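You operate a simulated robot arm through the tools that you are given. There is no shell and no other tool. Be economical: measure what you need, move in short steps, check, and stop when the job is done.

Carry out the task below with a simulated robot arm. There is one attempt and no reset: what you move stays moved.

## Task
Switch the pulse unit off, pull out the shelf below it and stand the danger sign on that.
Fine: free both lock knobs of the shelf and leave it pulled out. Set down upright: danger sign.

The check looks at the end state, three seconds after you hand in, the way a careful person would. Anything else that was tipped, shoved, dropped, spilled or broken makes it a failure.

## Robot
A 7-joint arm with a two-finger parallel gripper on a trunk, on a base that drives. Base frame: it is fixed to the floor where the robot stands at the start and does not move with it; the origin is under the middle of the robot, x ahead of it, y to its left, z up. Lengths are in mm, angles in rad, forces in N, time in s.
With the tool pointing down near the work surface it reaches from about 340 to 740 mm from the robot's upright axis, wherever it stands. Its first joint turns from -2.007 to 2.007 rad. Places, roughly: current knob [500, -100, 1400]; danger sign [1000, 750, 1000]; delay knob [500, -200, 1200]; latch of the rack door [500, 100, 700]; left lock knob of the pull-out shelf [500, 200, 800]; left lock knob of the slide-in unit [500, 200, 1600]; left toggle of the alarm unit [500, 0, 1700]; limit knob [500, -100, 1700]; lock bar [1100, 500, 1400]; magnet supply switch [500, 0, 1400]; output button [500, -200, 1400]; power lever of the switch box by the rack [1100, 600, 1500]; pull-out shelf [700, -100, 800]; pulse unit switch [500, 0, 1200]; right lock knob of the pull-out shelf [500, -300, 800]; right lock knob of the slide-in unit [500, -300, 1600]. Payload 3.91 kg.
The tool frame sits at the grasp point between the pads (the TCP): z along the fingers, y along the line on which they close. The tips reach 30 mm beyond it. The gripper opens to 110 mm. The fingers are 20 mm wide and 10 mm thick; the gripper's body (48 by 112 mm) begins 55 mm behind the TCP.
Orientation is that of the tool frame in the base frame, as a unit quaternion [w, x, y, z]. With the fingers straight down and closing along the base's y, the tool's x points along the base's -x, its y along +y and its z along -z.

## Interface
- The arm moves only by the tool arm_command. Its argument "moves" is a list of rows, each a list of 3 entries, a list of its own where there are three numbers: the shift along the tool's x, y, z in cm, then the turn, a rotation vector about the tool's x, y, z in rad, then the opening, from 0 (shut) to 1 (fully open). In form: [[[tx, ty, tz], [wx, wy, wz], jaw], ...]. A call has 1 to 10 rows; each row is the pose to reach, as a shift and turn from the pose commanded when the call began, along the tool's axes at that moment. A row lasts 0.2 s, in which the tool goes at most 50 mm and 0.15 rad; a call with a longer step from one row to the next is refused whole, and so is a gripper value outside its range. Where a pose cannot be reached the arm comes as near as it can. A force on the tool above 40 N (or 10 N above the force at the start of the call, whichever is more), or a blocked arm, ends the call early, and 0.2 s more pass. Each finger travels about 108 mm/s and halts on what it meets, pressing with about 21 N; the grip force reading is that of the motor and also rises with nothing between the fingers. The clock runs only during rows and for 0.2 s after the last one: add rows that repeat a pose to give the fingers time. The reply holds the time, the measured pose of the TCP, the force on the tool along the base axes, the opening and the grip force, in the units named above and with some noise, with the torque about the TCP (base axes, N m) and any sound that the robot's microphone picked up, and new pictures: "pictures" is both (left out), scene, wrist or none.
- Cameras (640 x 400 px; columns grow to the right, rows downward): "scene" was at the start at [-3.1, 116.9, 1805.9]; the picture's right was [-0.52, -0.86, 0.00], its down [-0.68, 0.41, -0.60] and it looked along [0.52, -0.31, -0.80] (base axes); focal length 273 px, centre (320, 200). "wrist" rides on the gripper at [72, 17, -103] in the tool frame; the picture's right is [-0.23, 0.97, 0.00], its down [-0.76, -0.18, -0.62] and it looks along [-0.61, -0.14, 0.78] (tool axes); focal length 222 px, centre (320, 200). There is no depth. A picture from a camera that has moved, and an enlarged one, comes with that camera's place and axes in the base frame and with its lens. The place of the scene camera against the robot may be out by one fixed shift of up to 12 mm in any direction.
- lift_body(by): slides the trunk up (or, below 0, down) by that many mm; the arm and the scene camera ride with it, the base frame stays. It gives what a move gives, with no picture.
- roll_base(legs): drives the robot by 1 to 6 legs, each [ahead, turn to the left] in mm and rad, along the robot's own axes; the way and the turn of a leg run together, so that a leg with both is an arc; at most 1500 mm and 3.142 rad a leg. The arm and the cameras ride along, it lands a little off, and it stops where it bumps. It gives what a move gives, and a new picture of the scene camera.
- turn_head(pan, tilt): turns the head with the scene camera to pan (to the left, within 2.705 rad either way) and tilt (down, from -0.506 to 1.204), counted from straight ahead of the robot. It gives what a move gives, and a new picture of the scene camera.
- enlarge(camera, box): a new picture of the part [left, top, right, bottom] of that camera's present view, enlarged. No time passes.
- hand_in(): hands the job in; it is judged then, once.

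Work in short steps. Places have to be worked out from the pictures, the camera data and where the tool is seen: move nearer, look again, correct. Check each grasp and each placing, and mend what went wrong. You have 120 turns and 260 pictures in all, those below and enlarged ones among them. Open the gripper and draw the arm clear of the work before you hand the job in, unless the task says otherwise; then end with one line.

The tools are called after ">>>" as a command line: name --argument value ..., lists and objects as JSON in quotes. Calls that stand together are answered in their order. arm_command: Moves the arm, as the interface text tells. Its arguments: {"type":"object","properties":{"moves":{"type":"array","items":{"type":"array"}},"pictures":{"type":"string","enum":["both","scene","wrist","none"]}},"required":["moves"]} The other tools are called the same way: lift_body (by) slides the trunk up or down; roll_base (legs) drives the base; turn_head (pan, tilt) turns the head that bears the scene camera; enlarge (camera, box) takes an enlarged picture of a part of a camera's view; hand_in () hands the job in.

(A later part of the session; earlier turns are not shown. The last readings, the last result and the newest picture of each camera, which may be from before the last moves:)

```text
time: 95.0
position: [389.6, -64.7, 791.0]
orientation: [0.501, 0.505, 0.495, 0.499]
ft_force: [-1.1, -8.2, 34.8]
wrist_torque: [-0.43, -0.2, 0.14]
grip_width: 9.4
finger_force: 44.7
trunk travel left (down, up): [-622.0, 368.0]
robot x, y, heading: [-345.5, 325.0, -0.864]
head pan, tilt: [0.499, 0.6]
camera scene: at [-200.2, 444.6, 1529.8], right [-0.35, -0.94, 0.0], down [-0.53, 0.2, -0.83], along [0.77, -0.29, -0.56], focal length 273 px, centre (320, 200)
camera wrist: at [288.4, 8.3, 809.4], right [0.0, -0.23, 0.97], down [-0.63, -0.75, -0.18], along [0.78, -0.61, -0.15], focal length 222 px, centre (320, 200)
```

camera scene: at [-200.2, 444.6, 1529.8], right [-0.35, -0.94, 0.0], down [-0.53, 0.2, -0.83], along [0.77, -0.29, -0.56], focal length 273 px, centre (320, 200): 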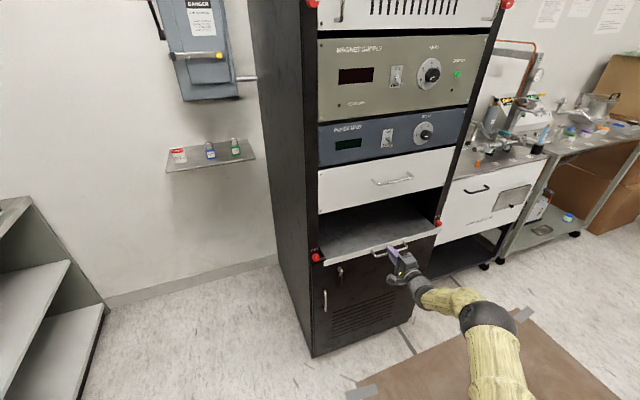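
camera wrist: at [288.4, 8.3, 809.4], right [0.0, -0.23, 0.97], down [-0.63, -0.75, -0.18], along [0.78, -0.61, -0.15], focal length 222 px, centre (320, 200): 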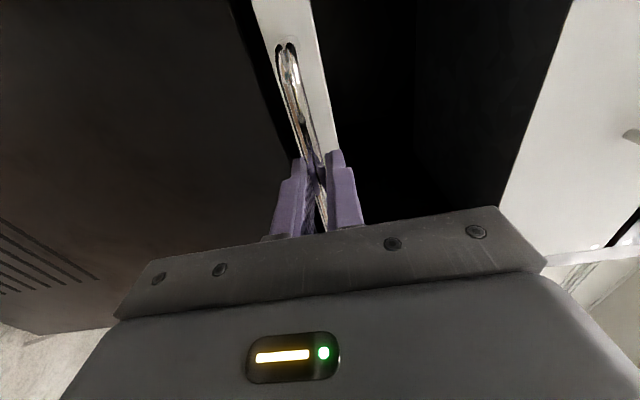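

The shelf is moving with the pull. Relieve the vertical load slightly and continue pulling.

>>> arm_command --moves '[[[0, 0.3, 0], [0, 0, 0], 0], [[0, 0.3, -2], [0, 0, 0], 0], [[0, 0.3, -4], [0, 0, 0], 0], [[0, 0.3, -6], [0, 0, 0], 0], [[0, 0.3, -8], [0, 0, 0], 0], [[0, 0.3, -10], [0, 0, 0], 0]]' --pictures "scene"

```text
time: 96.4
position: [290.0, -65.6, 791.9]
orientation: [0.499, 0.505, 0.497, 0.499]
ft_force: [-0.6, -10.4, 31.7]
wrist_torque: [-0.42, -0.25, -0.46]
grip_width: 9.7
finger_force: 45.3
trunk travel left (down, up): [-622.0, 368.0]
robot x, y, heading: [-347.2, 328.7, -0.863]
head pan, tilt: [0.499, 0.6]
camera scene: at [-199.5, 444.0, 1529.7], right [-0.35, -0.94, 0.0], down [-0.53, 0.2, -0.83], along [0.77, -0.29, -0.56], focal length 273 px, centre (320, 200)
```

scene: 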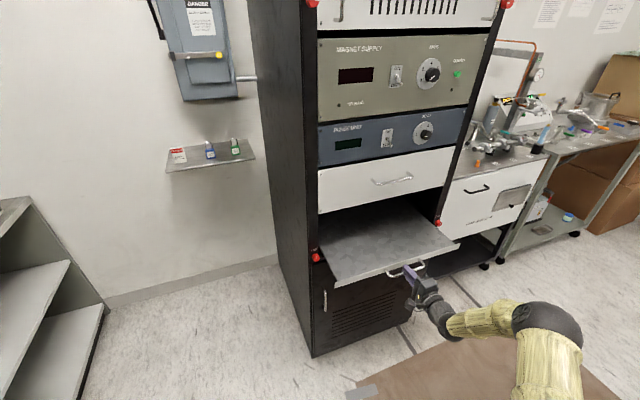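

150 mm out, sliding easily. Pull another 120 mm.

>>> arm_command --moves '[[[0, 0.4, 0], [0, 0, 0], 0], [[0, 0.4, -2], [0, 0, 0], 0], [[0, 0.4, -4], [0, 0, 0], 0], [[0, 0.4, -6], [0, 0, 0], 0], [[0, 0.4, -8], [0, 0, 0], 0], [[0, 0.4, -10], [0, 0, 0], 0], [[0, 0.4, -12], [0, 0, 0], 0]]' --pictures "scene"

```text
time: 98.0
position: [172.3, -64.7, 791.4]
orientation: [0.496, 0.51, 0.497, 0.497]
ft_force: [-0.6, -19.7, 12.0]
wrist_torque: [-0.65, -0.06, 0.47]
grip_width: 9.5
finger_force: 45.0
trunk travel left (down, up): [-622.0, 368.0]
robot x, y, heading: [-350.6, 324.7, -0.859]
head pan, tilt: [0.499, 0.6]
camera scene: at [-196.1, 441.1, 1529.5], right [-0.36, -0.93, 0.0], down [-0.53, 0.2, -0.83], along [0.77, -0.29, -0.56], focal length 273 px, centre (320, 200)
```

scene: 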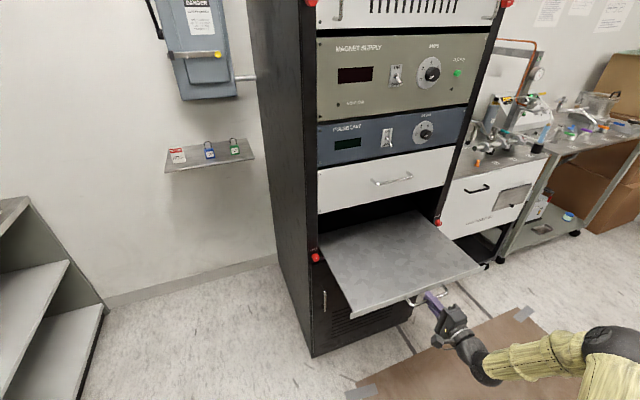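

About 270 mm out. I test whether it goes further, up to its stop.

>>> arm_command --moves '[[[0, 0, -1.5], [0, 0, 0], 0], [[0, 0, -3], [0, 0, 0], 0], [[0, 0, -4.5], [0, 0, 0], 0], [[0, 0, -6], [0, 0, 0], 0], [[0, 0, -7.5], [0, 0, 0], 0]]' --pictures "scene"

```text
time: 98.9
position: [132.3, -60.4, 790.9]
orientation: [0.493, 0.508, 0.501, 0.499]
ft_force: [26.0, -8.6, -13.1]
wrist_torque: [-0.87, 0.15, -0.42]
grip_width: 9.5
finger_force: 44.9
trunk travel left (down, up): [-622.0, 368.0]
robot x, y, heading: [-349.6, 328.1, -0.853]
head pan, tilt: [0.499, 0.6]
stopped in row 4: the force on the tool passed its limit (the readings are from after the stop); the commanded pose is now the measured one
camera scene: at [-191.6, 441.4, 1528.5], right [-0.35, -0.94, 0.0], down [-0.53, 0.2, -0.82], along [0.77, -0.29, -0.57], focal length 273 px, centre (320, 200)
```

scene: 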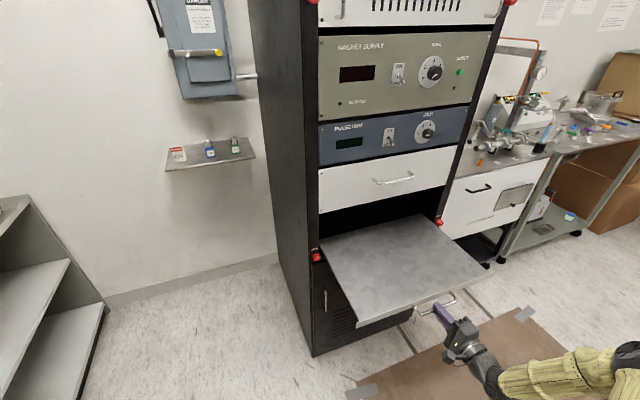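

The shelf reached its stop, about 310 mm out. Release the handle, withdraw, and raise the trunk.

>>> arm_command --moves '[[[0, 0, 0.3], [0, 0, 0], 0.2], [[0, 0, 0.3], [0, 0, 0], 0.5], [[0, 0, -3], [0, 0, 0], 0.5], [[0, 0, -6], [0, 0, 0], 0.5], [[0, 0, -8], [0, 0, 0], 0.5]]' --pictures "wrist"

>>> lift_body --by 280

```text
time: 100.1
position: [50.0, -59.8, 797.1]
orientation: [0.495, 0.507, 0.498, 0.5]
ft_force: [0.1, 0.2, -0.7]
wrist_torque: [0.02, -0.05, -0.01]
grip_width: 55.0
finger_force: 0.1
trunk travel left (down, up): [-622.0, 368.0]
robot x, y, heading: [-348.0, 325.5, -0.857]
head pan, tilt: [0.499, 0.6]
camera wrist: at [-52.0, 13.1, 816.0], right [0.01, -0.24, 0.97], down [-0.63, -0.76, -0.18], along [0.78, -0.61, -0.16], focal length 222 px, centre (320, 200)
```

wrist: 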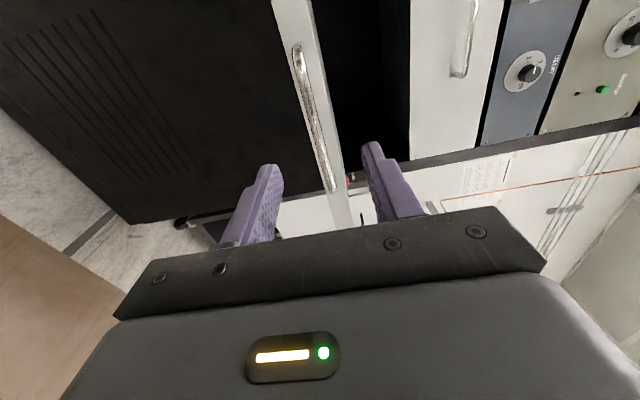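

```text
time: 102.9
position: [49.1, -59.9, 1076.7]
orientation: [0.494, 0.507, 0.499, 0.5]
ft_force: [-0.5, 0.2, 0.3]
wrist_torque: [-0.03, 0.01, -0.02]
grip_width: 55.0
finger_force: 0.0
trunk travel left (down, up): [-902.0, 88.0]
robot x, y, heading: [-346.0, 326.2, -0.86]
head pan, tilt: [0.499, 0.6]
```

Now bring the tool back to a natural downward pose in free space: first roll back, then pitch down.

>>> arm_command --moves '[[[0, 0, 0], [0, 0, -0.15], 0.5], [[0, 0, 0], [0, 0, -0.3], 0.5], [[0, 0, 0], [0, 0, -0.45], 0.5], [[0, 0, 0], [0, 0, -0.6], 0.5], [[0, 0, 0], [0, 0, -0.75], 0.5], [[0, 0, 0], [0, 0, -0.9], 0.5], [[0, 0, 0], [0, 0, -1.05], 0.5], [[0, 0, 0], [0, 0, -1.2], 0.5], [[0, 0, 0], [0, 0, -1.35], 0.5], [[0, 0, 0], [0, 0, -1.5], 0.5]]' --pictures "none"

>>> arm_command --moves '[[[0, 0, 0], [0, 0.15, 0], 0.5], [[0, 0, 0], [0, 0.3, 0], 0.5], [[0, 0, 0], [0, 0.45, 0], 0.5], [[0, 0, 0], [0, 0.6, 0], 0.5], [[0, 0, 0], [0, 0.75, 0], 0.5], [[0, 0, 0], [0, 0.9, 0], 0.5], [[0, 0, 0], [0, 1.05, 0], 0.5], [[0, 0, 0], [0, 1.2, 0], 0.5], [[0, 0, 0], [0, 1.35, 0], 0.5], [[0, 0, 0], [0, 1.5, 0], 0.5]]' --pictures "scene"

```text
time: 105.1
position: [50.4, -60.3, 1076.2]
orientation: [0.702, 0.029, 0.711, 0.028]
ft_force: [1.2, 0.1, 0.2]
wrist_torque: [0.0, 0.02, -0.01]
grip_width: 54.9
finger_force: 0.1
trunk travel left (down, up): [-902.0, 88.0]
robot x, y, heading: [-347.3, 327.8, -0.855]
head pan, tilt: [0.499, 0.6]
```

```text
time: 107.3
position: [52.3, -57.9, 1077.2]
orientation: [0.028, 0.002, 0.999, 0.041]
ft_force: [1.2, 0.2, 0.7]
wrist_torque: [-0.01, 0.0, 0.03]
grip_width: 55.0
finger_force: 0.0
trunk travel left (down, up): [-902.0, 88.0]
robot x, y, heading: [-346.7, 324.6, -0.853]
head pan, tilt: [0.499, 0.6]
camera scene: at [-193.6, 444.5, 1809.0], right [-0.35, -0.94, 0.0], down [-0.53, 0.2, -0.82], along [0.77, -0.29, -0.57], focal length 273 px, centre (320, 200)
```

scene: 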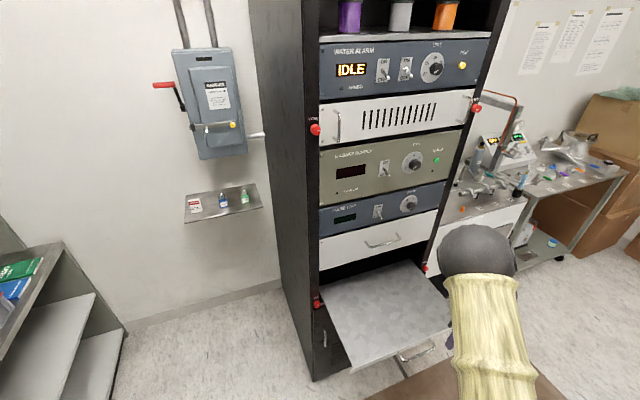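

Tool is down in a natural pose. Raise a little more and drive round to in front of the wall shelf with the sign.

>>> lift_body --by 80

>>> roll_base --legs '[[0, 1.28], [765, 0], [0, -0.425]]'

>>> turn_head --pan -0.1 --tilt 0.85

```text
time: 108.5
position: [49.8, -59.7, 1156.2]
orientation: [0.03, 0.003, 0.999, 0.041]
ft_force: [0.6, 0.4, 0.1]
wrist_torque: [-0.01, -0.03, -0.01]
grip_width: 55.1
finger_force: 0.0
trunk travel left (down, up): [-982.0, 8.0]
robot x, y, heading: [-349.1, 324.2, -0.854]
head pan, tilt: [0.499, 0.6]
```

```text
time: 111.0
position: [205.5, 347.0, 1156.2]
orientation: [0.011, -0.389, 0.92, 0.048]
ft_force: [-0.7, 0.5, -0.2]
wrist_torque: [0.01, -0.01, -0.02]
grip_width: 55.1
finger_force: 0.0
trunk travel left (down, up): [-982.0, 8.0]
robot x, y, heading: [-348.3, 328.2, -0.059]
head pan, tilt: [0.499, 0.6]
stopped in leg 1: the robot was blocked; the commanded pose is now the measured one
camera scene: at [-325.6, 523.7, 1889.2], right [0.43, -0.91, 0.0], down [-0.51, -0.24, -0.82], along [0.75, 0.35, -0.57], focal length 273 px, centre (320, 200)
```

scene: 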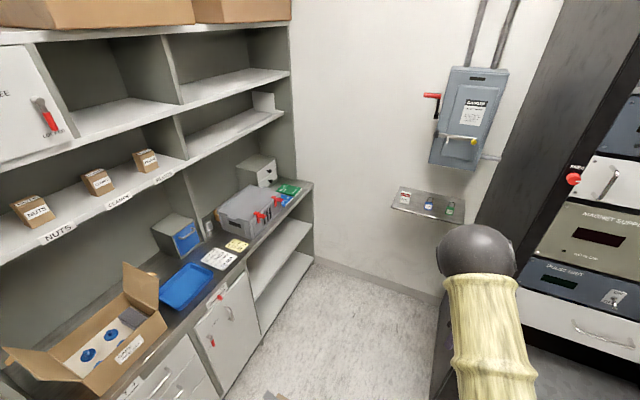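

```text
time: 112.0
position: [206.5, 347.8, 1156.8]
orientation: [0.009, -0.389, 0.92, 0.049]
ft_force: [-0.2, 1.5, 0.2]
wrist_torque: [0.0, 0.04, 0.01]
grip_width: 55.1
finger_force: 0.1
trunk travel left (down, up): [-982.0, 8.0]
robot x, y, heading: [-345.7, 325.9, -0.066]
head pan, tilt: [-0.099, 0.85]
camera scene: at [-328.3, 473.3, 1868.4], right [-0.16, -0.99, 0.0], down [-0.74, 0.12, -0.66], along [0.65, -0.1, -0.75], focal length 273 px, centre (320, 200)
```

scene: 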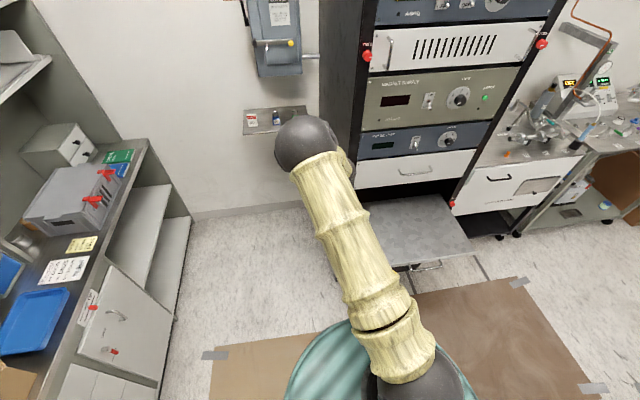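

The base's rear met the table corner at heading -0.06. I drive forward first to clear it, then turn toward the sign.

>>> roll_base --legs '[[250, 0], [0, 0.697], [555, 0], [0, -0.634]]'

>>> turn_head --pan 0.0 --tilt 0.9

```text
time: 120.2
position: [901.9, 707.8, 1156.6]
orientation: [0.009, -0.424, 0.904, 0.05]
ft_force: [-0.1, 0.7, -0.1]
wrist_torque: [-0.05, -0.01, 0.02]
grip_width: 55.0
finger_force: 0.0
trunk travel left (down, up): [-982.0, 8.0]
robot x, y, heading: [350.2, 643.2, 0.016]
head pan, tilt: [-0.099, 0.85]
camera scene: at [358.6, 795.0, 1868.4], right [-0.09, -1.0, 0.0], down [-0.75, 0.06, -0.66], along [0.66, -0.06, -0.75], focal length 273 px, centre (320, 200)
```

scene: 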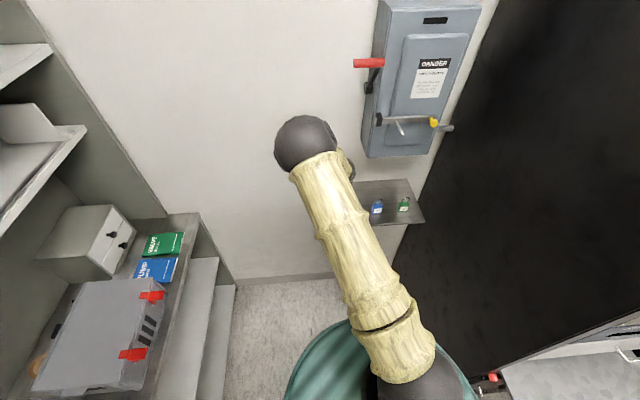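

```text
time: 120.9
position: [900.1, 709.7, 1156.0]
orientation: [0.008, -0.423, 0.905, 0.05]
ft_force: [-0.6, -0.3, -0.1]
wrist_torque: [-0.01, 0.0, -0.01]
grip_width: 54.9
finger_force: 0.0
trunk travel left (down, up): [-982.0, 8.0]
robot x, y, heading: [348.1, 646.9, 0.01]
head pan, tilt: [0.0, 0.901]
camera scene: at [356.1, 803.0, 1864.5], right [0.01, -1.0, 0.0], down [-0.78, -0.01, -0.62], along [0.62, 0.01, -0.78], focal length 273 px, centre (320, 200)
```

scene: 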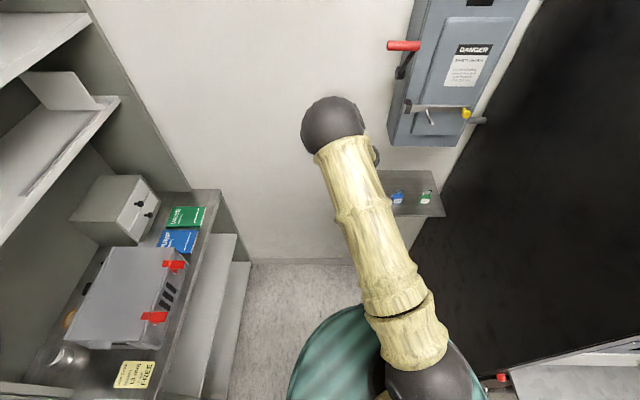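

Arrived beside the wall shelf. Yaw the wrist to natural alignment and look with the wrist camera.

>>> arm_command --moves '[[[0, 0, 0], [0, 0, 0.145], 0.7], [[0, 0, 0], [0, 0, 0.29], 0.7], [[0, 0, 0], [0, 0, 0.435], 0.7], [[0, 0, 0], [0, 0, 0.58], 0.7], [[0, 0, 0], [0, 0, 0.725], 0.7], [[0, 0, 0], [0, 0, 0.87], 0.7]]' --pictures "both"

```text
time: 122.3
position: [901.9, 709.6, 1155.4]
orientation: [-0.013, -0.002, 0.999, 0.049]
ft_force: [-0.2, -0.7, -0.1]
wrist_torque: [0.02, 0.0, 0.03]
grip_width: 76.9
finger_force: 0.0
trunk travel left (down, up): [-982.0, 8.0]
robot x, y, heading: [350.1, 648.2, 0.012]
head pan, tilt: [0.0, 0.901]
camera scene: at [356.2, 803.0, 1864.5], right [0.01, -1.0, 0.0], down [-0.78, -0.01, -0.62], along [0.62, 0.01, -0.78], focal length 273 px, centre (320, 200)
camera wrist: at [833.4, 715.2, 1262.9], right [0.23, 0.97, 0.09], down [0.78, -0.23, 0.58], along [0.59, -0.06, -0.81], focal length 222 px, centre (320, 200)
```

scene: 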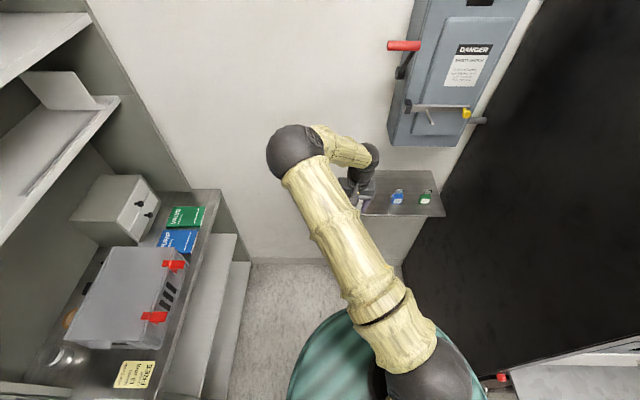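
wrist: 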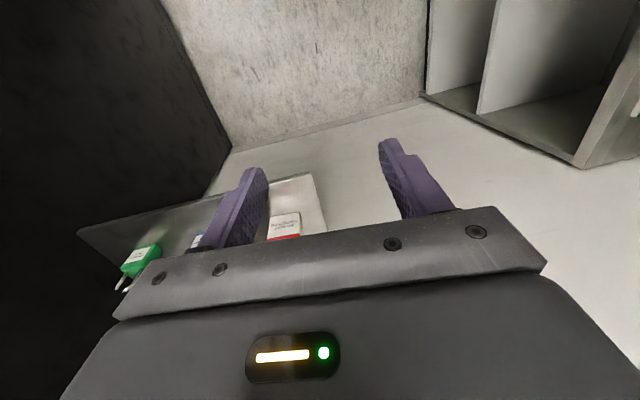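

The sign stands near (1045,640). I move the base 70 mm nearer and bring the tool above/before it, upright.

>>> roll_base --legs '[[70, 0]]'

>>> arm_command --moves '[[[0, -2.3, 0], [0.05, -0.013, 0], 0.7], [[0, -4.6, 0], [0.098, -0.026, 0.004], 0.7], [[0, -7, 0], [0.098, -0.026, 0.004], 0.7]]' --pictures "wrist"

>>> enlarge --camera "wrist" --box '[200, 130, 440, 280]'

```text
time: 123.3
position: [966.3, 709.4, 1156.4]
orientation: [-0.012, -0.003, 0.999, 0.049]
ft_force: [-1.0, 0.7, 0.2]
wrist_torque: [-0.02, 0.01, 0.01]
grip_width: 77.0
finger_force: 0.1
trunk travel left (down, up): [-982.0, 8.0]
robot x, y, heading: [414.1, 650.3, 0.013]
head pan, tilt: [0.0, 0.901]
camera scene: at [419.9, 803.8, 1864.6], right [0.01, -1.0, 0.0], down [-0.78, -0.01, -0.62], along [0.62, 0.01, -0.78], focal length 273 px, centre (320, 200)
```

scene: 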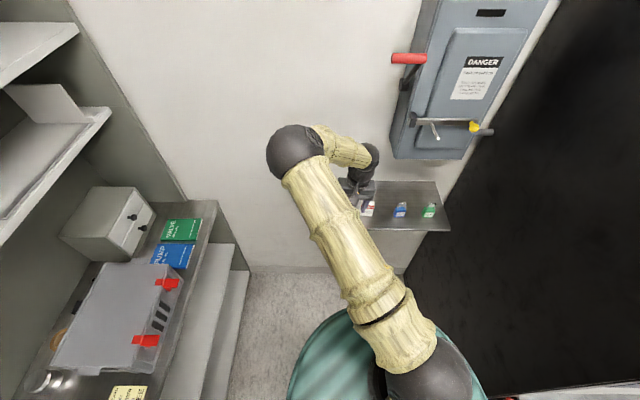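

```text
time: 124.1
position: [967.5, 641.6, 1146.9]
orientation: [0.0, 0.0, 1.0, 0.001]
ft_force: [0.3, -1.1, -0.5]
wrist_torque: [0.03, 0.0, -0.02]
grip_width: 77.2
finger_force: 0.0
trunk travel left (down, up): [-982.0, 8.0]
robot x, y, heading: [412.5, 648.6, 0.013]
head pan, tilt: [0.0, 0.901]
camera wrist: at [897.0, 656.9, 1250.5], right [0.23, 0.97, 0.0], down [0.76, -0.18, 0.62], along [0.61, -0.14, -0.78], focal length 222 px, centre (320, 200)
```

wrist: 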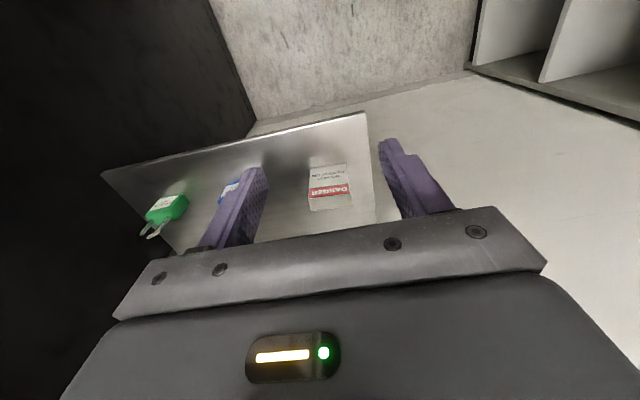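

```text
2.67 times, centred on (320, 205) of wrist
camera zoom: at [897.0, 656.9, 1250.5], right [0.23, 0.97, 0.0], down [0.76, -0.18, 0.62], along [0.61, -0.14, -0.78], focal length 592 px, centre (320, 187)
```

zoom: 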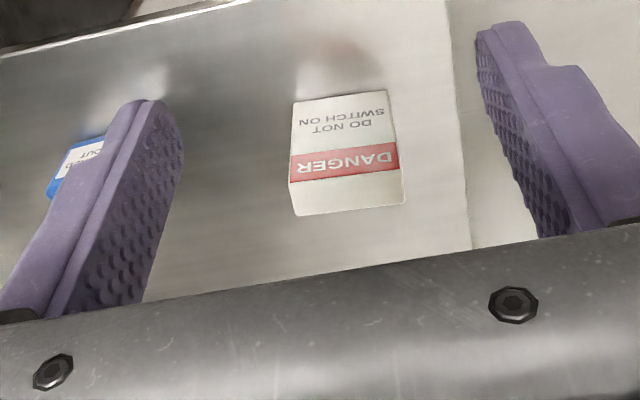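

The sign is a block about 46 wide, 18 thick, 62 tall, with front at x≈1041 and y≈634. I go above it with a slight tilt (to keep the wrist away from the switch box) and check.

>>> arm_command --moves '[[[-2.5, -0.3, 0.8], [0, -0.1, 0], 0.75], [[-5.5, -0.5, 1.8], [0, -0.2, 0], 0.75], [[-8.2, -0.76, 2.5], [0, -0.2, 0], 0.75], [[-8.2, -0.76, 2.5], [0, -0.2, 0], 0.75]]' --pictures "both"

>>> enlarge --camera "wrist" --box '[200, 80, 440, 230]'

```text
time: 125.1
position: [1050.4, 633.4, 1125.4]
orientation: [0.1, -0.001, 0.995, 0.0]
ft_force: [0.5, 0.2, 1.1]
wrist_torque: [0.01, -0.02, -0.03]
grip_width: 82.4
finger_force: 0.1
trunk travel left (down, up): [-982.0, 8.0]
robot x, y, heading: [416.3, 645.2, 0.008]
head pan, tilt: [0.0, 0.901]
camera scene: at [420.5, 804.3, 1864.5], right [0.01, -1.0, 0.0], down [-0.78, -0.01, -0.62], along [0.62, 0.01, -0.78], focal length 273 px, centre (320, 200)
camera wrist: at [959.2, 650.3, 1211.0], right [0.22, 0.97, 0.05], down [0.62, -0.18, 0.76], along [0.75, -0.14, -0.65], focal length 222 px, centre (320, 200)
```

scene: 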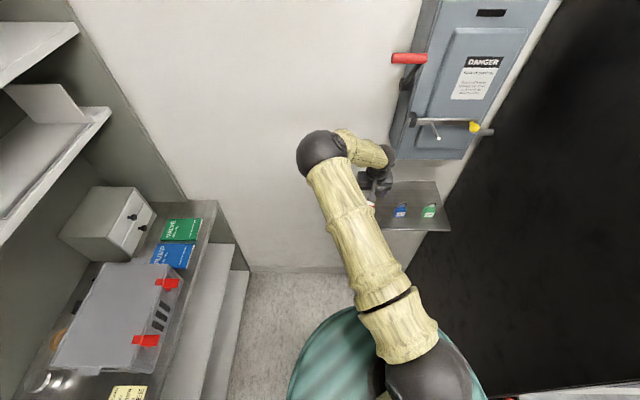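
wrist: 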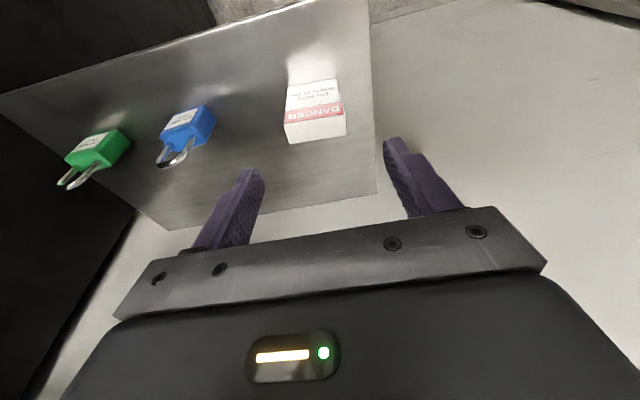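

```text
2.67 times, centred on (320, 155) of wrist
camera zoom: at [959.2, 650.3, 1211.0], right [0.22, 0.97, 0.05], down [0.62, -0.18, 0.76], along [0.75, -0.14, -0.65], focal length 592 px, centre (320, 320)
```

zoom: 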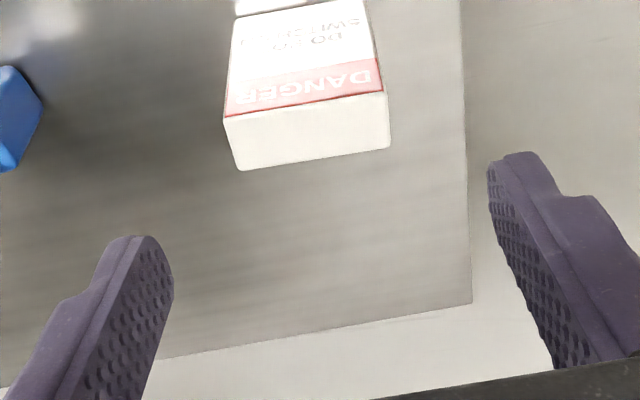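

Estimates agree: top at z≈1062, x 1044–1061, y≈633.5. Descend vertically around it with force watch.

>>> arm_command --moves '[[[0.4, 0, 2], [0, 0, 0], 0.75], [[0.8, 0, 4], [0, 0, 0], 0.75], [[1.2, 0, 6], [0, 0, 0], 0.75], [[1.45, 0, 7.2], [0, 0, 0], 0.75], [[1.6, 0, 7.9], [0, 0, 0], 0.75]]' --pictures "wrist"

```text
time: 126.3
position: [1051.1, 634.0, 1045.0]
orientation: [0.1, -0.002, 0.995, 0.0]
ft_force: [0.3, 0.7, -1.2]
wrist_torque: [-0.01, -0.05, -0.02]
grip_width: 82.4
finger_force: 0.0
trunk travel left (down, up): [-982.0, 8.0]
robot x, y, heading: [416.2, 645.8, 0.018]
head pan, tilt: [0.0, 0.901]
camera wrist: at [960.0, 650.3, 1131.8], right [0.22, 0.97, 0.05], down [0.62, -0.18, 0.76], along [0.75, -0.14, -0.65], focal length 222 px, centre (320, 200)
```

wrist: 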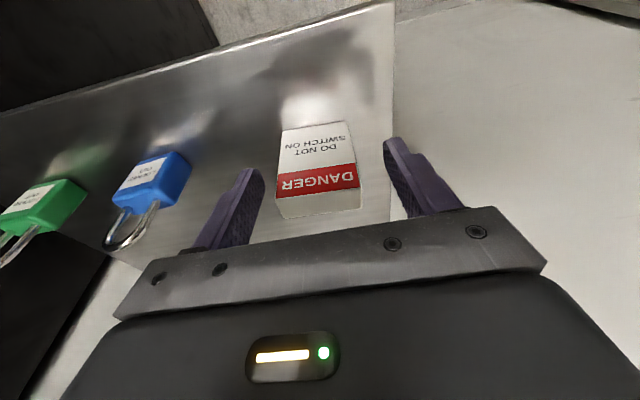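

The sign is between the fingers. Close gently and check the grip.

>>> arm_command --moves '[[[0, 0, 0], [0, 0, 0], 0.55], [[0, 0, 0], [0, 0, 0], 0.4], [[0, 0, 0], [0, 0, 0], 0.3], [[0, 0, 0], [0, 0, 0], 0.3]]' --pictures "wrist"

```text
time: 127.3
position: [1051.0, 632.6, 1045.4]
orientation: [0.1, -0.002, 0.995, 0.0]
ft_force: [0.4, -0.1, 0.5]
wrist_torque: [-0.02, -0.03, 0.0]
grip_width: 49.5
finger_force: 21.2
trunk travel left (down, up): [-982.0, 8.0]
robot x, y, heading: [416.9, 647.3, 0.013]
head pan, tilt: [0.0, 0.901]
camera wrist: at [959.7, 650.4, 1132.0], right [0.22, 0.97, 0.05], down [0.62, -0.18, 0.76], along [0.75, -0.14, -0.65], focal length 222 px, centre (320, 200)
```

wrist: 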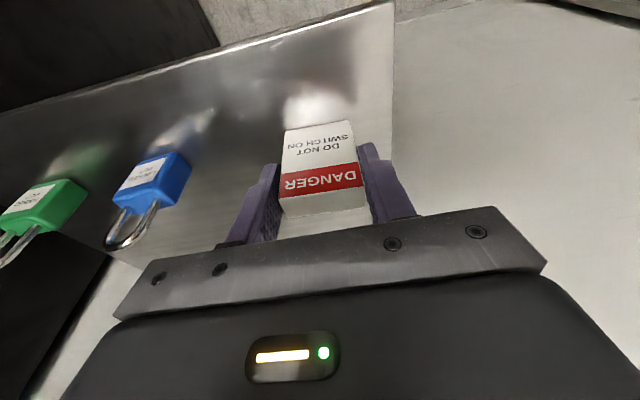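

Firm grip, 49.5 mm. Lift it up.

>>> arm_command --moves '[[[-0.3, 0, -1.5], [0, 0, 0], 0.3], [[-0.9, 0, -4.5], [0, 0, 0], 0.3], [[-1.7, 0, -8.5], [0, 0, 0], 0.3], [[-2.4, 0, -12], [0, 0, 0], 0.3]]' --pictures "wrist"

```text
time: 128.3
position: [1049.5, 636.0, 1169.2]
orientation: [0.1, -0.001, 0.995, 0.0]
ft_force: [0.6, -0.6, -0.5]
wrist_torque: [-0.03, -0.01, 0.0]
grip_width: 49.5
finger_force: 20.7
trunk travel left (down, up): [-982.0, 8.0]
robot x, y, heading: [417.1, 652.1, 0.016]
head pan, tilt: [0.0, 0.901]
camera wrist: at [959.0, 652.2, 1256.3], right [0.22, 0.97, 0.05], down [0.62, -0.18, 0.76], along [0.75, -0.14, -0.65], focal length 222 px, centre (320, 200)
```

wrist: 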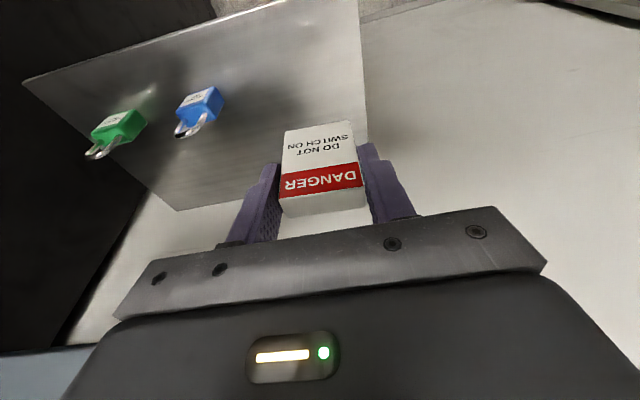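

Sign is held securely. Retract the tool 200 mm toward the robot, level it, and drive back the way I came.

>>> arm_command --moves '[[[4, 0, -0.5], [0, 0.05, 0], 0.3], [[8, 0, -1.2], [0, 0.1, 0], 0.3], [[12, 0, -2], [0, 0.15, 0], 0.3], [[16, 0, -2.8], [0, 0.2, 0], 0.3], [[20, 0, -3.8], [0, 0.2, 0], 0.3]]' --pictures "none"

>>> roll_base --legs '[[0, 0.575], [-610, 0], [0, -0.65]]'

```text
time: 129.5
position: [845.2, 632.3, 1165.3]
orientation: [0.0, -0.001, 1.0, -0.001]
ft_force: [0.1, -0.4, 0.7]
wrist_torque: [0.02, 0.01, 0.01]
grip_width: 49.5
finger_force: 20.7
trunk travel left (down, up): [-982.0, 8.0]
robot x, y, heading: [415.0, 648.5, 0.007]
head pan, tilt: [0.0, 0.901]
```

```text
time: 136.3
position: [334.1, 245.3, 1165.6]
orientation: [0.0, 0.053, 0.999, 0.0]
ft_force: [-0.4, -0.8, -0.1]
wrist_torque: [0.01, 0.01, 0.0]
grip_width: 49.1
finger_force: 21.2
trunk travel left (down, up): [-982.0, 8.0]
robot x, y, heading: [-89.9, 308.9, -0.096]
head pan, tilt: [0.0, 0.901]
camera scene: at [-69.7, 462.9, 1864.5], right [-0.1, -1.0, 0.0], down [-0.78, 0.08, -0.62], along [0.62, -0.06, -0.78], focal length 273 px, centre (320, 200)
```

scene: 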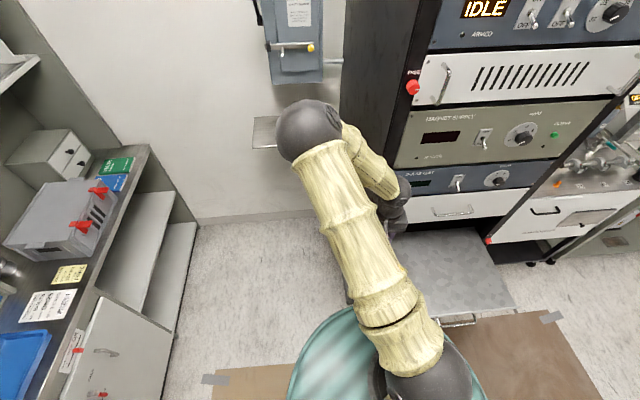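

Back up 80 mm to give the elbow clearance from the rack, then turn toward the shelf.

>>> roll_base --legs '[[-80, 0], [0, -0.55]]'

>>> turn_head --pan 0.1 --tilt 0.9

```text
time: 138.9
position: [157.9, 40.6, 1165.9]
orientation: [0.0, 0.322, 0.947, 0.0]
ft_force: [0.4, 0.0, 0.6]
wrist_torque: [0.0, 0.03, 0.01]
grip_width: 49.4
finger_force: 20.5
trunk travel left (down, up): [-982.0, 8.0]
robot x, y, heading: [-174.2, 318.3, -0.648]
head pan, tilt: [0.0, 0.901]
camera scene: at [-76.4, 432.5, 1864.5], right [-0.6, -0.8, 0.0], down [-0.63, 0.47, -0.62], along [0.5, -0.37, -0.78], focal length 273 px, centre (320, 200)
```

scene: 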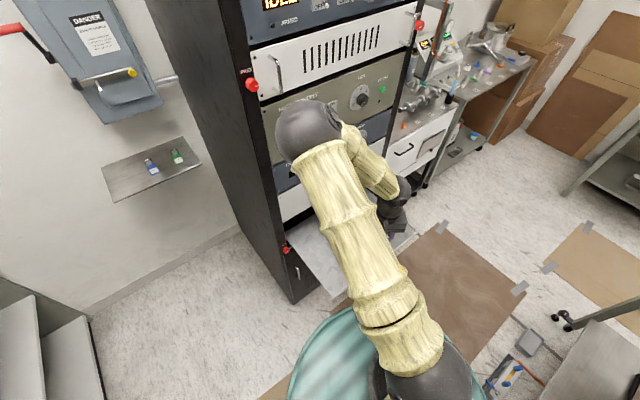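

```text
time: 139.6
position: [157.6, 41.7, 1165.2]
orientation: [0.0, 0.323, 0.947, 0.0]
ft_force: [0.7, 0.1, -0.5]
wrist_torque: [0.0, 0.02, 0.01]
grip_width: 49.3
finger_force: 21.4
trunk travel left (down, up): [-982.0, 8.0]
robot x, y, heading: [-174.4, 320.0, -0.646]
head pan, tilt: [0.099, 0.901]
camera scene: at [-72.3, 439.3, 1864.5], right [-0.52, -0.85, 0.0], down [-0.67, 0.41, -0.62], along [0.53, -0.32, -0.78], focal length 273 px, centre (320, 200)
```

scene: 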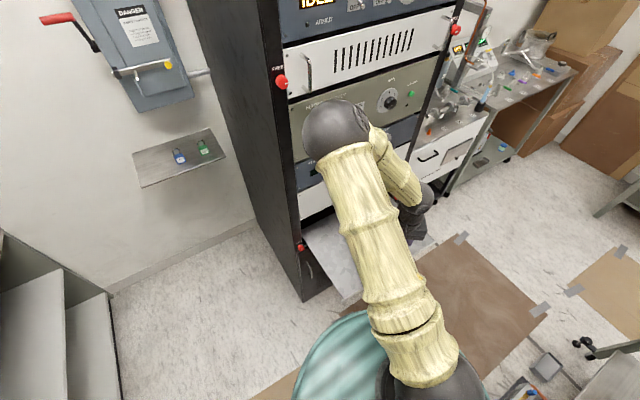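

Now extend over the shelf to about (300,-10), yawing the sign square to the rack, then lower the trunk.

>>> arm_command --moves '[[[-2.8, 0.9, 0], [0, 0, -0.13], 0.3], [[-5.7, 1.8, 0], [0, 0, -0.26], 0.3], [[-8.5, 2.7, 0], [0, 0, -0.39], 0.3], [[-11.4, 3.6, 0], [0, 0, -0.52], 0.3], [[-14.2, 4.4, 0], [0, 0, -0.646], 0.3]]' --pictures "none"

>>> lift_body --by -190

>>> arm_command --moves '[[[0, 0, 0], [0, 0, 0], 0.3]]' --pictures "both"

```text
time: 140.8
position: [299.6, -14.3, 1166.6]
orientation: [0.0, 0.004, 1.0, 0.001]
ft_force: [0.4, 0.7, -0.5]
wrist_torque: [0.0, 0.01, -0.01]
grip_width: 49.2
finger_force: 21.1
trunk travel left (down, up): [-982.0, 8.0]
robot x, y, heading: [-176.3, 320.7, -0.648]
head pan, tilt: [0.099, 0.901]
```

```text
time: 142.9
position: [298.9, -12.7, 977.4]
orientation: [0.0, 0.005, 1.0, 0.0]
ft_force: [-0.3, 0.0, -0.4]
wrist_torque: [0.03, 0.0, 0.01]
grip_width: 48.9
finger_force: 21.2
trunk travel left (down, up): [-792.0, 198.0]
robot x, y, heading: [-172.2, 318.2, -0.648]
head pan, tilt: [0.099, 0.901]
```

```text
time: 143.3
position: [299.2, -13.4, 976.3]
orientation: [0.0, 0.006, 1.0, 0.0]
ft_force: [-0.4, -0.3, -0.8]
wrist_torque: [0.03, -0.02, -0.05]
grip_width: 49.4
finger_force: 20.6
trunk travel left (down, up): [-792.0, 198.0]
robot x, y, heading: [-179.6, 319.0, -0.648]
head pan, tilt: [0.099, 0.901]
camera scene: at [-72.3, 439.2, 1674.5], right [-0.52, -0.85, 0.0], down [-0.67, 0.41, -0.62], along [0.53, -0.32, -0.78], focal length 273 px, centre (320, 200)
camera wrist: at [227.7, 4.8, 1080.3], right [0.24, 0.97, 0.0], down [0.76, -0.19, 0.62], along [0.61, -0.15, -0.78], focal length 222 px, centre (320, 200)
```

scene: 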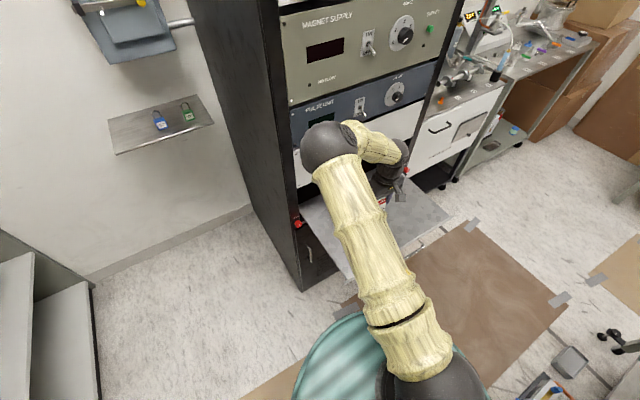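
wrist: 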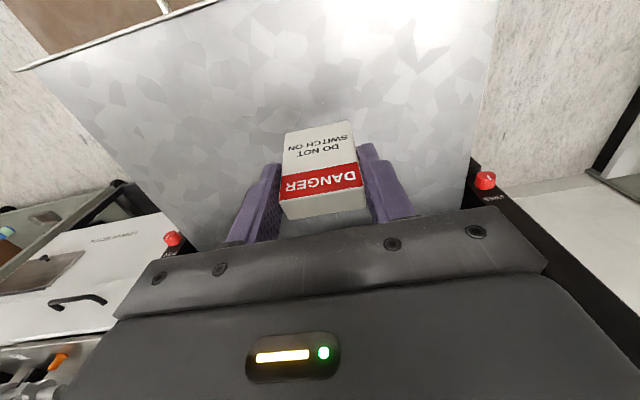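

The sign is over the shelf. It was gripped with the tool tilted 0.2 rad, so I restore that tilt to make it upright, and descend to just above the surface.

>>> arm_command --moves '[[[0, 0, 1], [0, -0.1, 0], 0.3], [[0, 0, 3], [0, -0.2, 0], 0.3], [[0, 0, 6], [0, -0.2, 0], 0.3], [[0, 0, 9], [0, -0.2, 0], 0.3], [[0, 0, 9.5], [0, -0.2, 0], 0.3]]' --pictures "wrist"

>>> enlarge --camera "wrist" --box '[220, 60, 420, 185]'

```text
time: 144.5
position: [298.0, -10.7, 882.1]
orientation: [0.1, 0.006, 0.995, -0.002]
ft_force: [0.6, -0.1, 0.6]
wrist_torque: [-0.01, 0.0, 0.02]
grip_width: 49.0
finger_force: 21.0
trunk travel left (down, up): [-792.0, 198.0]
robot x, y, heading: [-174.0, 318.9, -0.643]
head pan, tilt: [0.099, 0.901]
camera wrist: at [207.9, 7.1, 969.1], right [0.23, 0.97, 0.04], down [0.62, -0.18, 0.76], along [0.75, -0.15, -0.65], focal length 222 px, centre (320, 200)
```

wrist: 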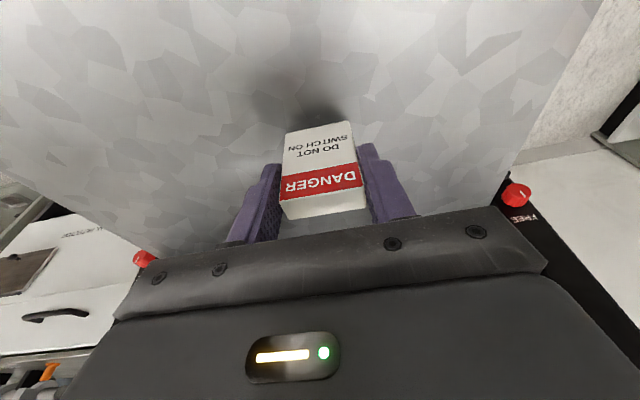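

```text
3.20 times, centred on (320, 122) of wrist
camera zoom: at [207.9, 7.1, 969.1], right [0.23, 0.97, 0.04], down [0.62, -0.18, 0.76], along [0.75, -0.15, -0.65], focal length 711 px, centre (320, 448)
```

zoom: 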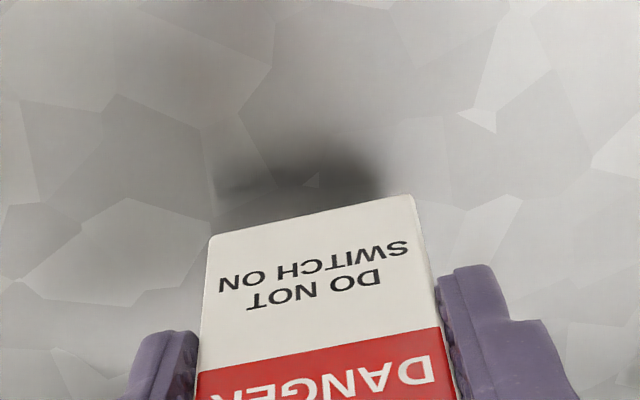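

Contact shadow is near. Descend 20 mm in small steps, watching force.

>>> arm_command --moves '[[[0.1, 0, 0.49], [0, 0, 0], 0.3], [[0.2, 0, 0.98], [0, 0, 0], 0.3], [[0.3, 0, 1.47], [0, 0, 0], 0.3], [[0.4, 0, 1.96], [0, 0, 0], 0.3]]' --pictures "wrist"

```text
time: 145.5
position: [300.3, -11.1, 864.1]
orientation: [0.102, 0.006, 0.995, -0.001]
ft_force: [-0.9, 0.7, 14.6]
wrist_torque: [0.06, -0.07, 0.01]
grip_width: 49.4
finger_force: 20.6
trunk travel left (down, up): [-792.0, 198.0]
robot x, y, heading: [-172.5, 319.1, -0.645]
head pan, tilt: [0.099, 0.901]
camera wrist: at [209.2, 6.5, 951.3], right [0.23, 0.97, 0.04], down [0.62, -0.18, 0.77], along [0.75, -0.15, -0.64], focal length 222 px, centre (320, 200)
```

wrist: 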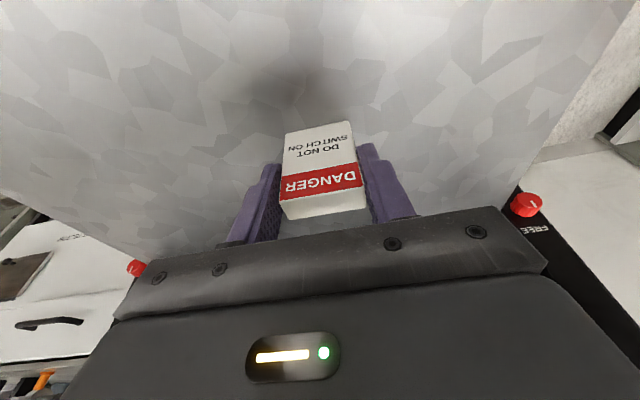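

14.6 N of contact: the sign stands on the shelf. Relax slightly and open.

>>> arm_command --moves '[[[-0.02, 0, -0.12], [0, 0, 0], 0.3], [[-0.02, 0, -0.12], [0, 0, 0], 0.5], [[-0.02, 0, -0.12], [0, 0, 0], 0.65], [[-0.02, 0, -0.12], [0, 0, 0], 0.75], [[-0.02, 0, -0.12], [0, 0, 0], 0.75]]' --pictures "wrist"

```text
time: 146.7
position: [298.0, -12.1, 862.7]
orientation: [0.1, 0.006, 0.995, 0.0]
ft_force: [0.3, 0.1, -0.8]
wrist_torque: [0.0, 0.0, 0.02]
grip_width: 82.3
finger_force: 0.1
trunk travel left (down, up): [-792.0, 198.0]
robot x, y, heading: [-172.4, 321.6, -0.647]
head pan, tilt: [0.099, 0.901]
camera wrist: at [208.5, 6.5, 949.7], right [0.23, 0.97, 0.05], down [0.62, -0.18, 0.76], along [0.75, -0.15, -0.65], focal length 222 px, centre (320, 200)
```

wrist: 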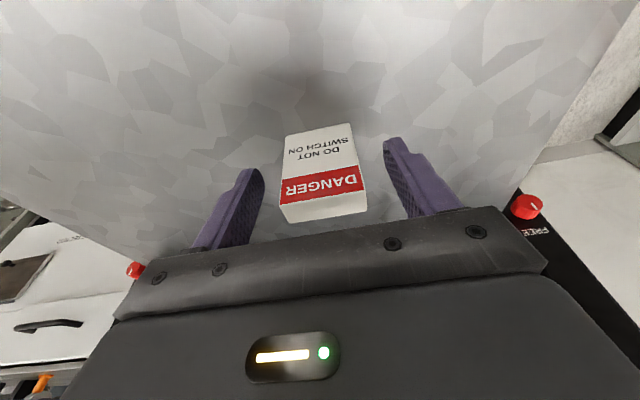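

The sign stands free between the open fingers. Draw straight up, then back, and check.

>>> arm_command --moves '[[[-0.4, 0, -2], [0, 0, 0], 0.75], [[-1.2, 0, -6], [0, 0, 0], 0.75], [[-2, 0, -10], [0, 0, 0], 0.75], [[-2.8, 0, -14], [0, 0, 0], 0.75], [[0, 0, -17], [0, 0.1, 0], 0.75], [[4, 0, -18], [0, 0.2, 0], 0.75], [[8, 0, -18.5], [0, 0.2, 0], 0.75], [[12, 0, -19], [0, 0.2, 0], 0.75]]' --pictures "both"

>>> turn_head --pan 0.35 --tilt 0.85

```text
time: 148.5
position: [141.6, -13.4, 1024.1]
orientation: [0.0, 0.005, 1.0, -0.001]
ft_force: [-0.7, -0.1, -0.1]
wrist_torque: [0.0, -0.02, 0.03]
grip_width: 82.3
finger_force: 0.0
trunk travel left (down, up): [-792.0, 198.0]
robot x, y, heading: [-176.0, 319.8, -0.649]
head pan, tilt: [0.099, 0.901]
camera scene: at [-73.1, 438.9, 1674.6], right [-0.52, -0.85, 0.0], down [-0.67, 0.41, -0.62], along [0.53, -0.32, -0.78], focal length 273 px, centre (320, 200)
camera wrist: at [70.1, 3.9, 1127.8], right [0.24, 0.97, 0.0], down [0.76, -0.19, 0.62], along [0.61, -0.15, -0.78], focal length 222 px, centre (320, 200)
```

scene: 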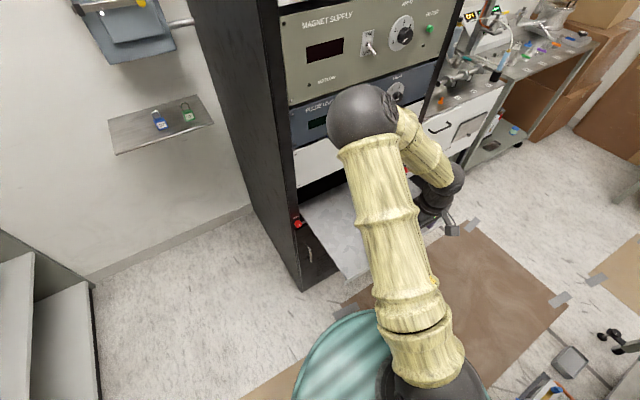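
wrist: 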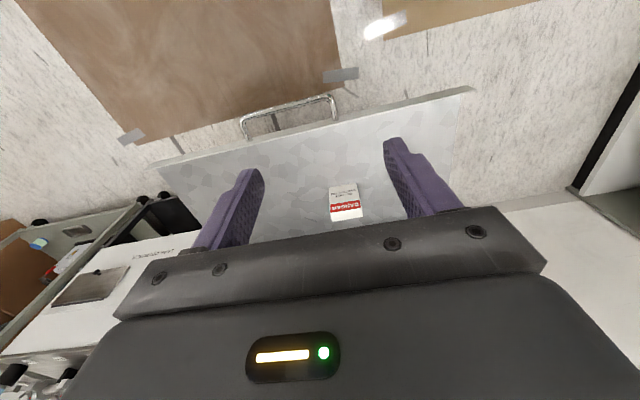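

```text
time: 149.2
position: [141.1, -14.8, 1023.5]
orientation: [0.0, 0.005, 1.0, -0.001]
ft_force: [0.6, -0.6, -0.7]
wrist_torque: [-0.02, -0.01, -0.02]
grip_width: 82.6
finger_force: 0.1
trunk travel left (down, up): [-792.0, 198.0]
robot x, y, heading: [-176.4, 320.1, -0.646]
head pan, tilt: [0.351, 0.85]
camera scene: at [-62.1, 455.6, 1678.4], right [-0.29, -0.96, 0.0], down [-0.72, 0.22, -0.66], along [0.63, -0.19, -0.75], focal length 273 px, centre (320, 200)
```

scene: 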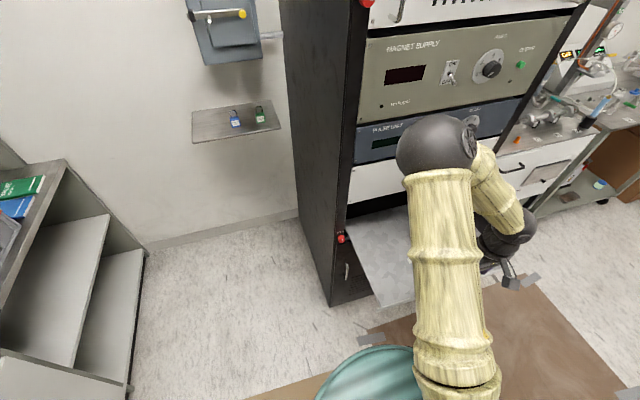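

The sign stands upright on the shelf. I back the base off a little to get clear and view the whole rack and the table behind.

>>> roll_base --legs '[[-150, 0]]'

>>> enlarge --camera "scene" --box '[260, 60, 520, 300]'

>>> turn_head --pan -2.2 --tilt 0.9

```text
time: 150.6
position: [20.1, 74.6, 1023.9]
orientation: [0.001, 0.008, 1.0, 0.0]
ft_force: [-0.5, 0.1, 0.3]
wrist_torque: [-0.03, -0.05, 0.0]
grip_width: 82.4
finger_force: 0.1
trunk travel left (down, up): [-792.0, 198.0]
robot x, y, heading: [-292.3, 411.8, -0.654]
head pan, tilt: [0.351, 0.85]
camera scene: at [-181.4, 546.6, 1678.4], right [-0.29, -0.96, 0.0], down [-0.72, 0.22, -0.66], along [0.63, -0.19, -0.75], focal length 273 px, centre (320, 200)
```

scene: 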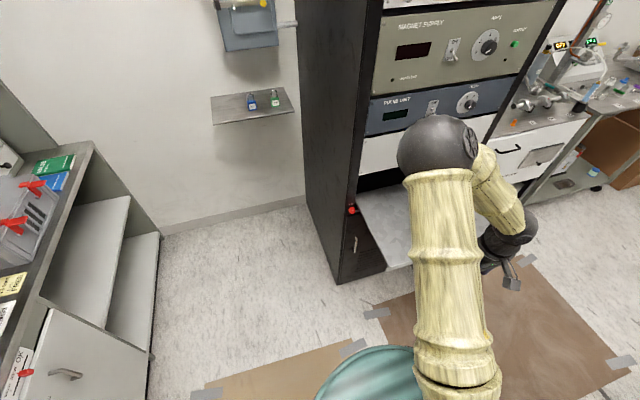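

```text
1.67 times, centred on (390, 180) of scene
camera zoom: at [-181.4, 546.6, 1678.4], right [-0.29, -0.96, 0.0], down [-0.72, 0.22, -0.66], along [0.63, -0.19, -0.75], focal length 456 px, centre (203, 233)
```

zoom: 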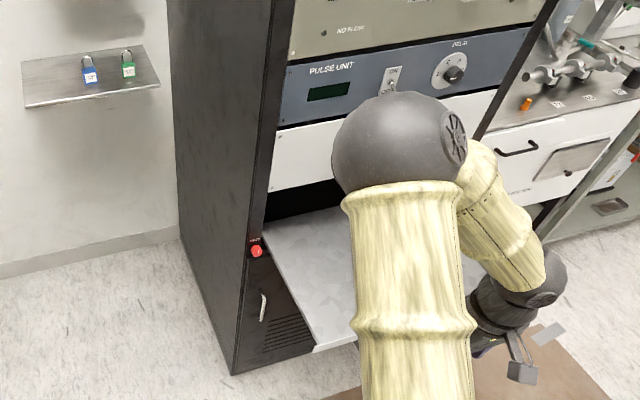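

```text
time: 152.9
position: [22.1, 74.2, 1024.3]
orientation: [0.001, 0.008, 1.0, 0.0]
ft_force: [-0.6, -0.6, -0.7]
wrist_torque: [0.0, 0.0, 0.02]
grip_width: 82.4
finger_force: 0.1
trunk travel left (down, up): [-792.0, 198.0]
robot x, y, heading: [-294.6, 409.6, -0.655]
head pan, tilt: [-2.201, 0.901]
camera scene: at [-327.1, 547.2, 1674.5], right [-0.29, 0.96, 0.0], down [0.75, 0.23, -0.62], along [-0.6, -0.18, -0.78], focal length 273 px, centre (320, 200)
```

scene: 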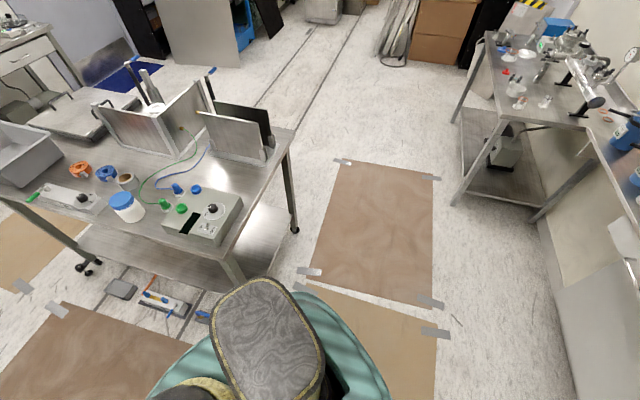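

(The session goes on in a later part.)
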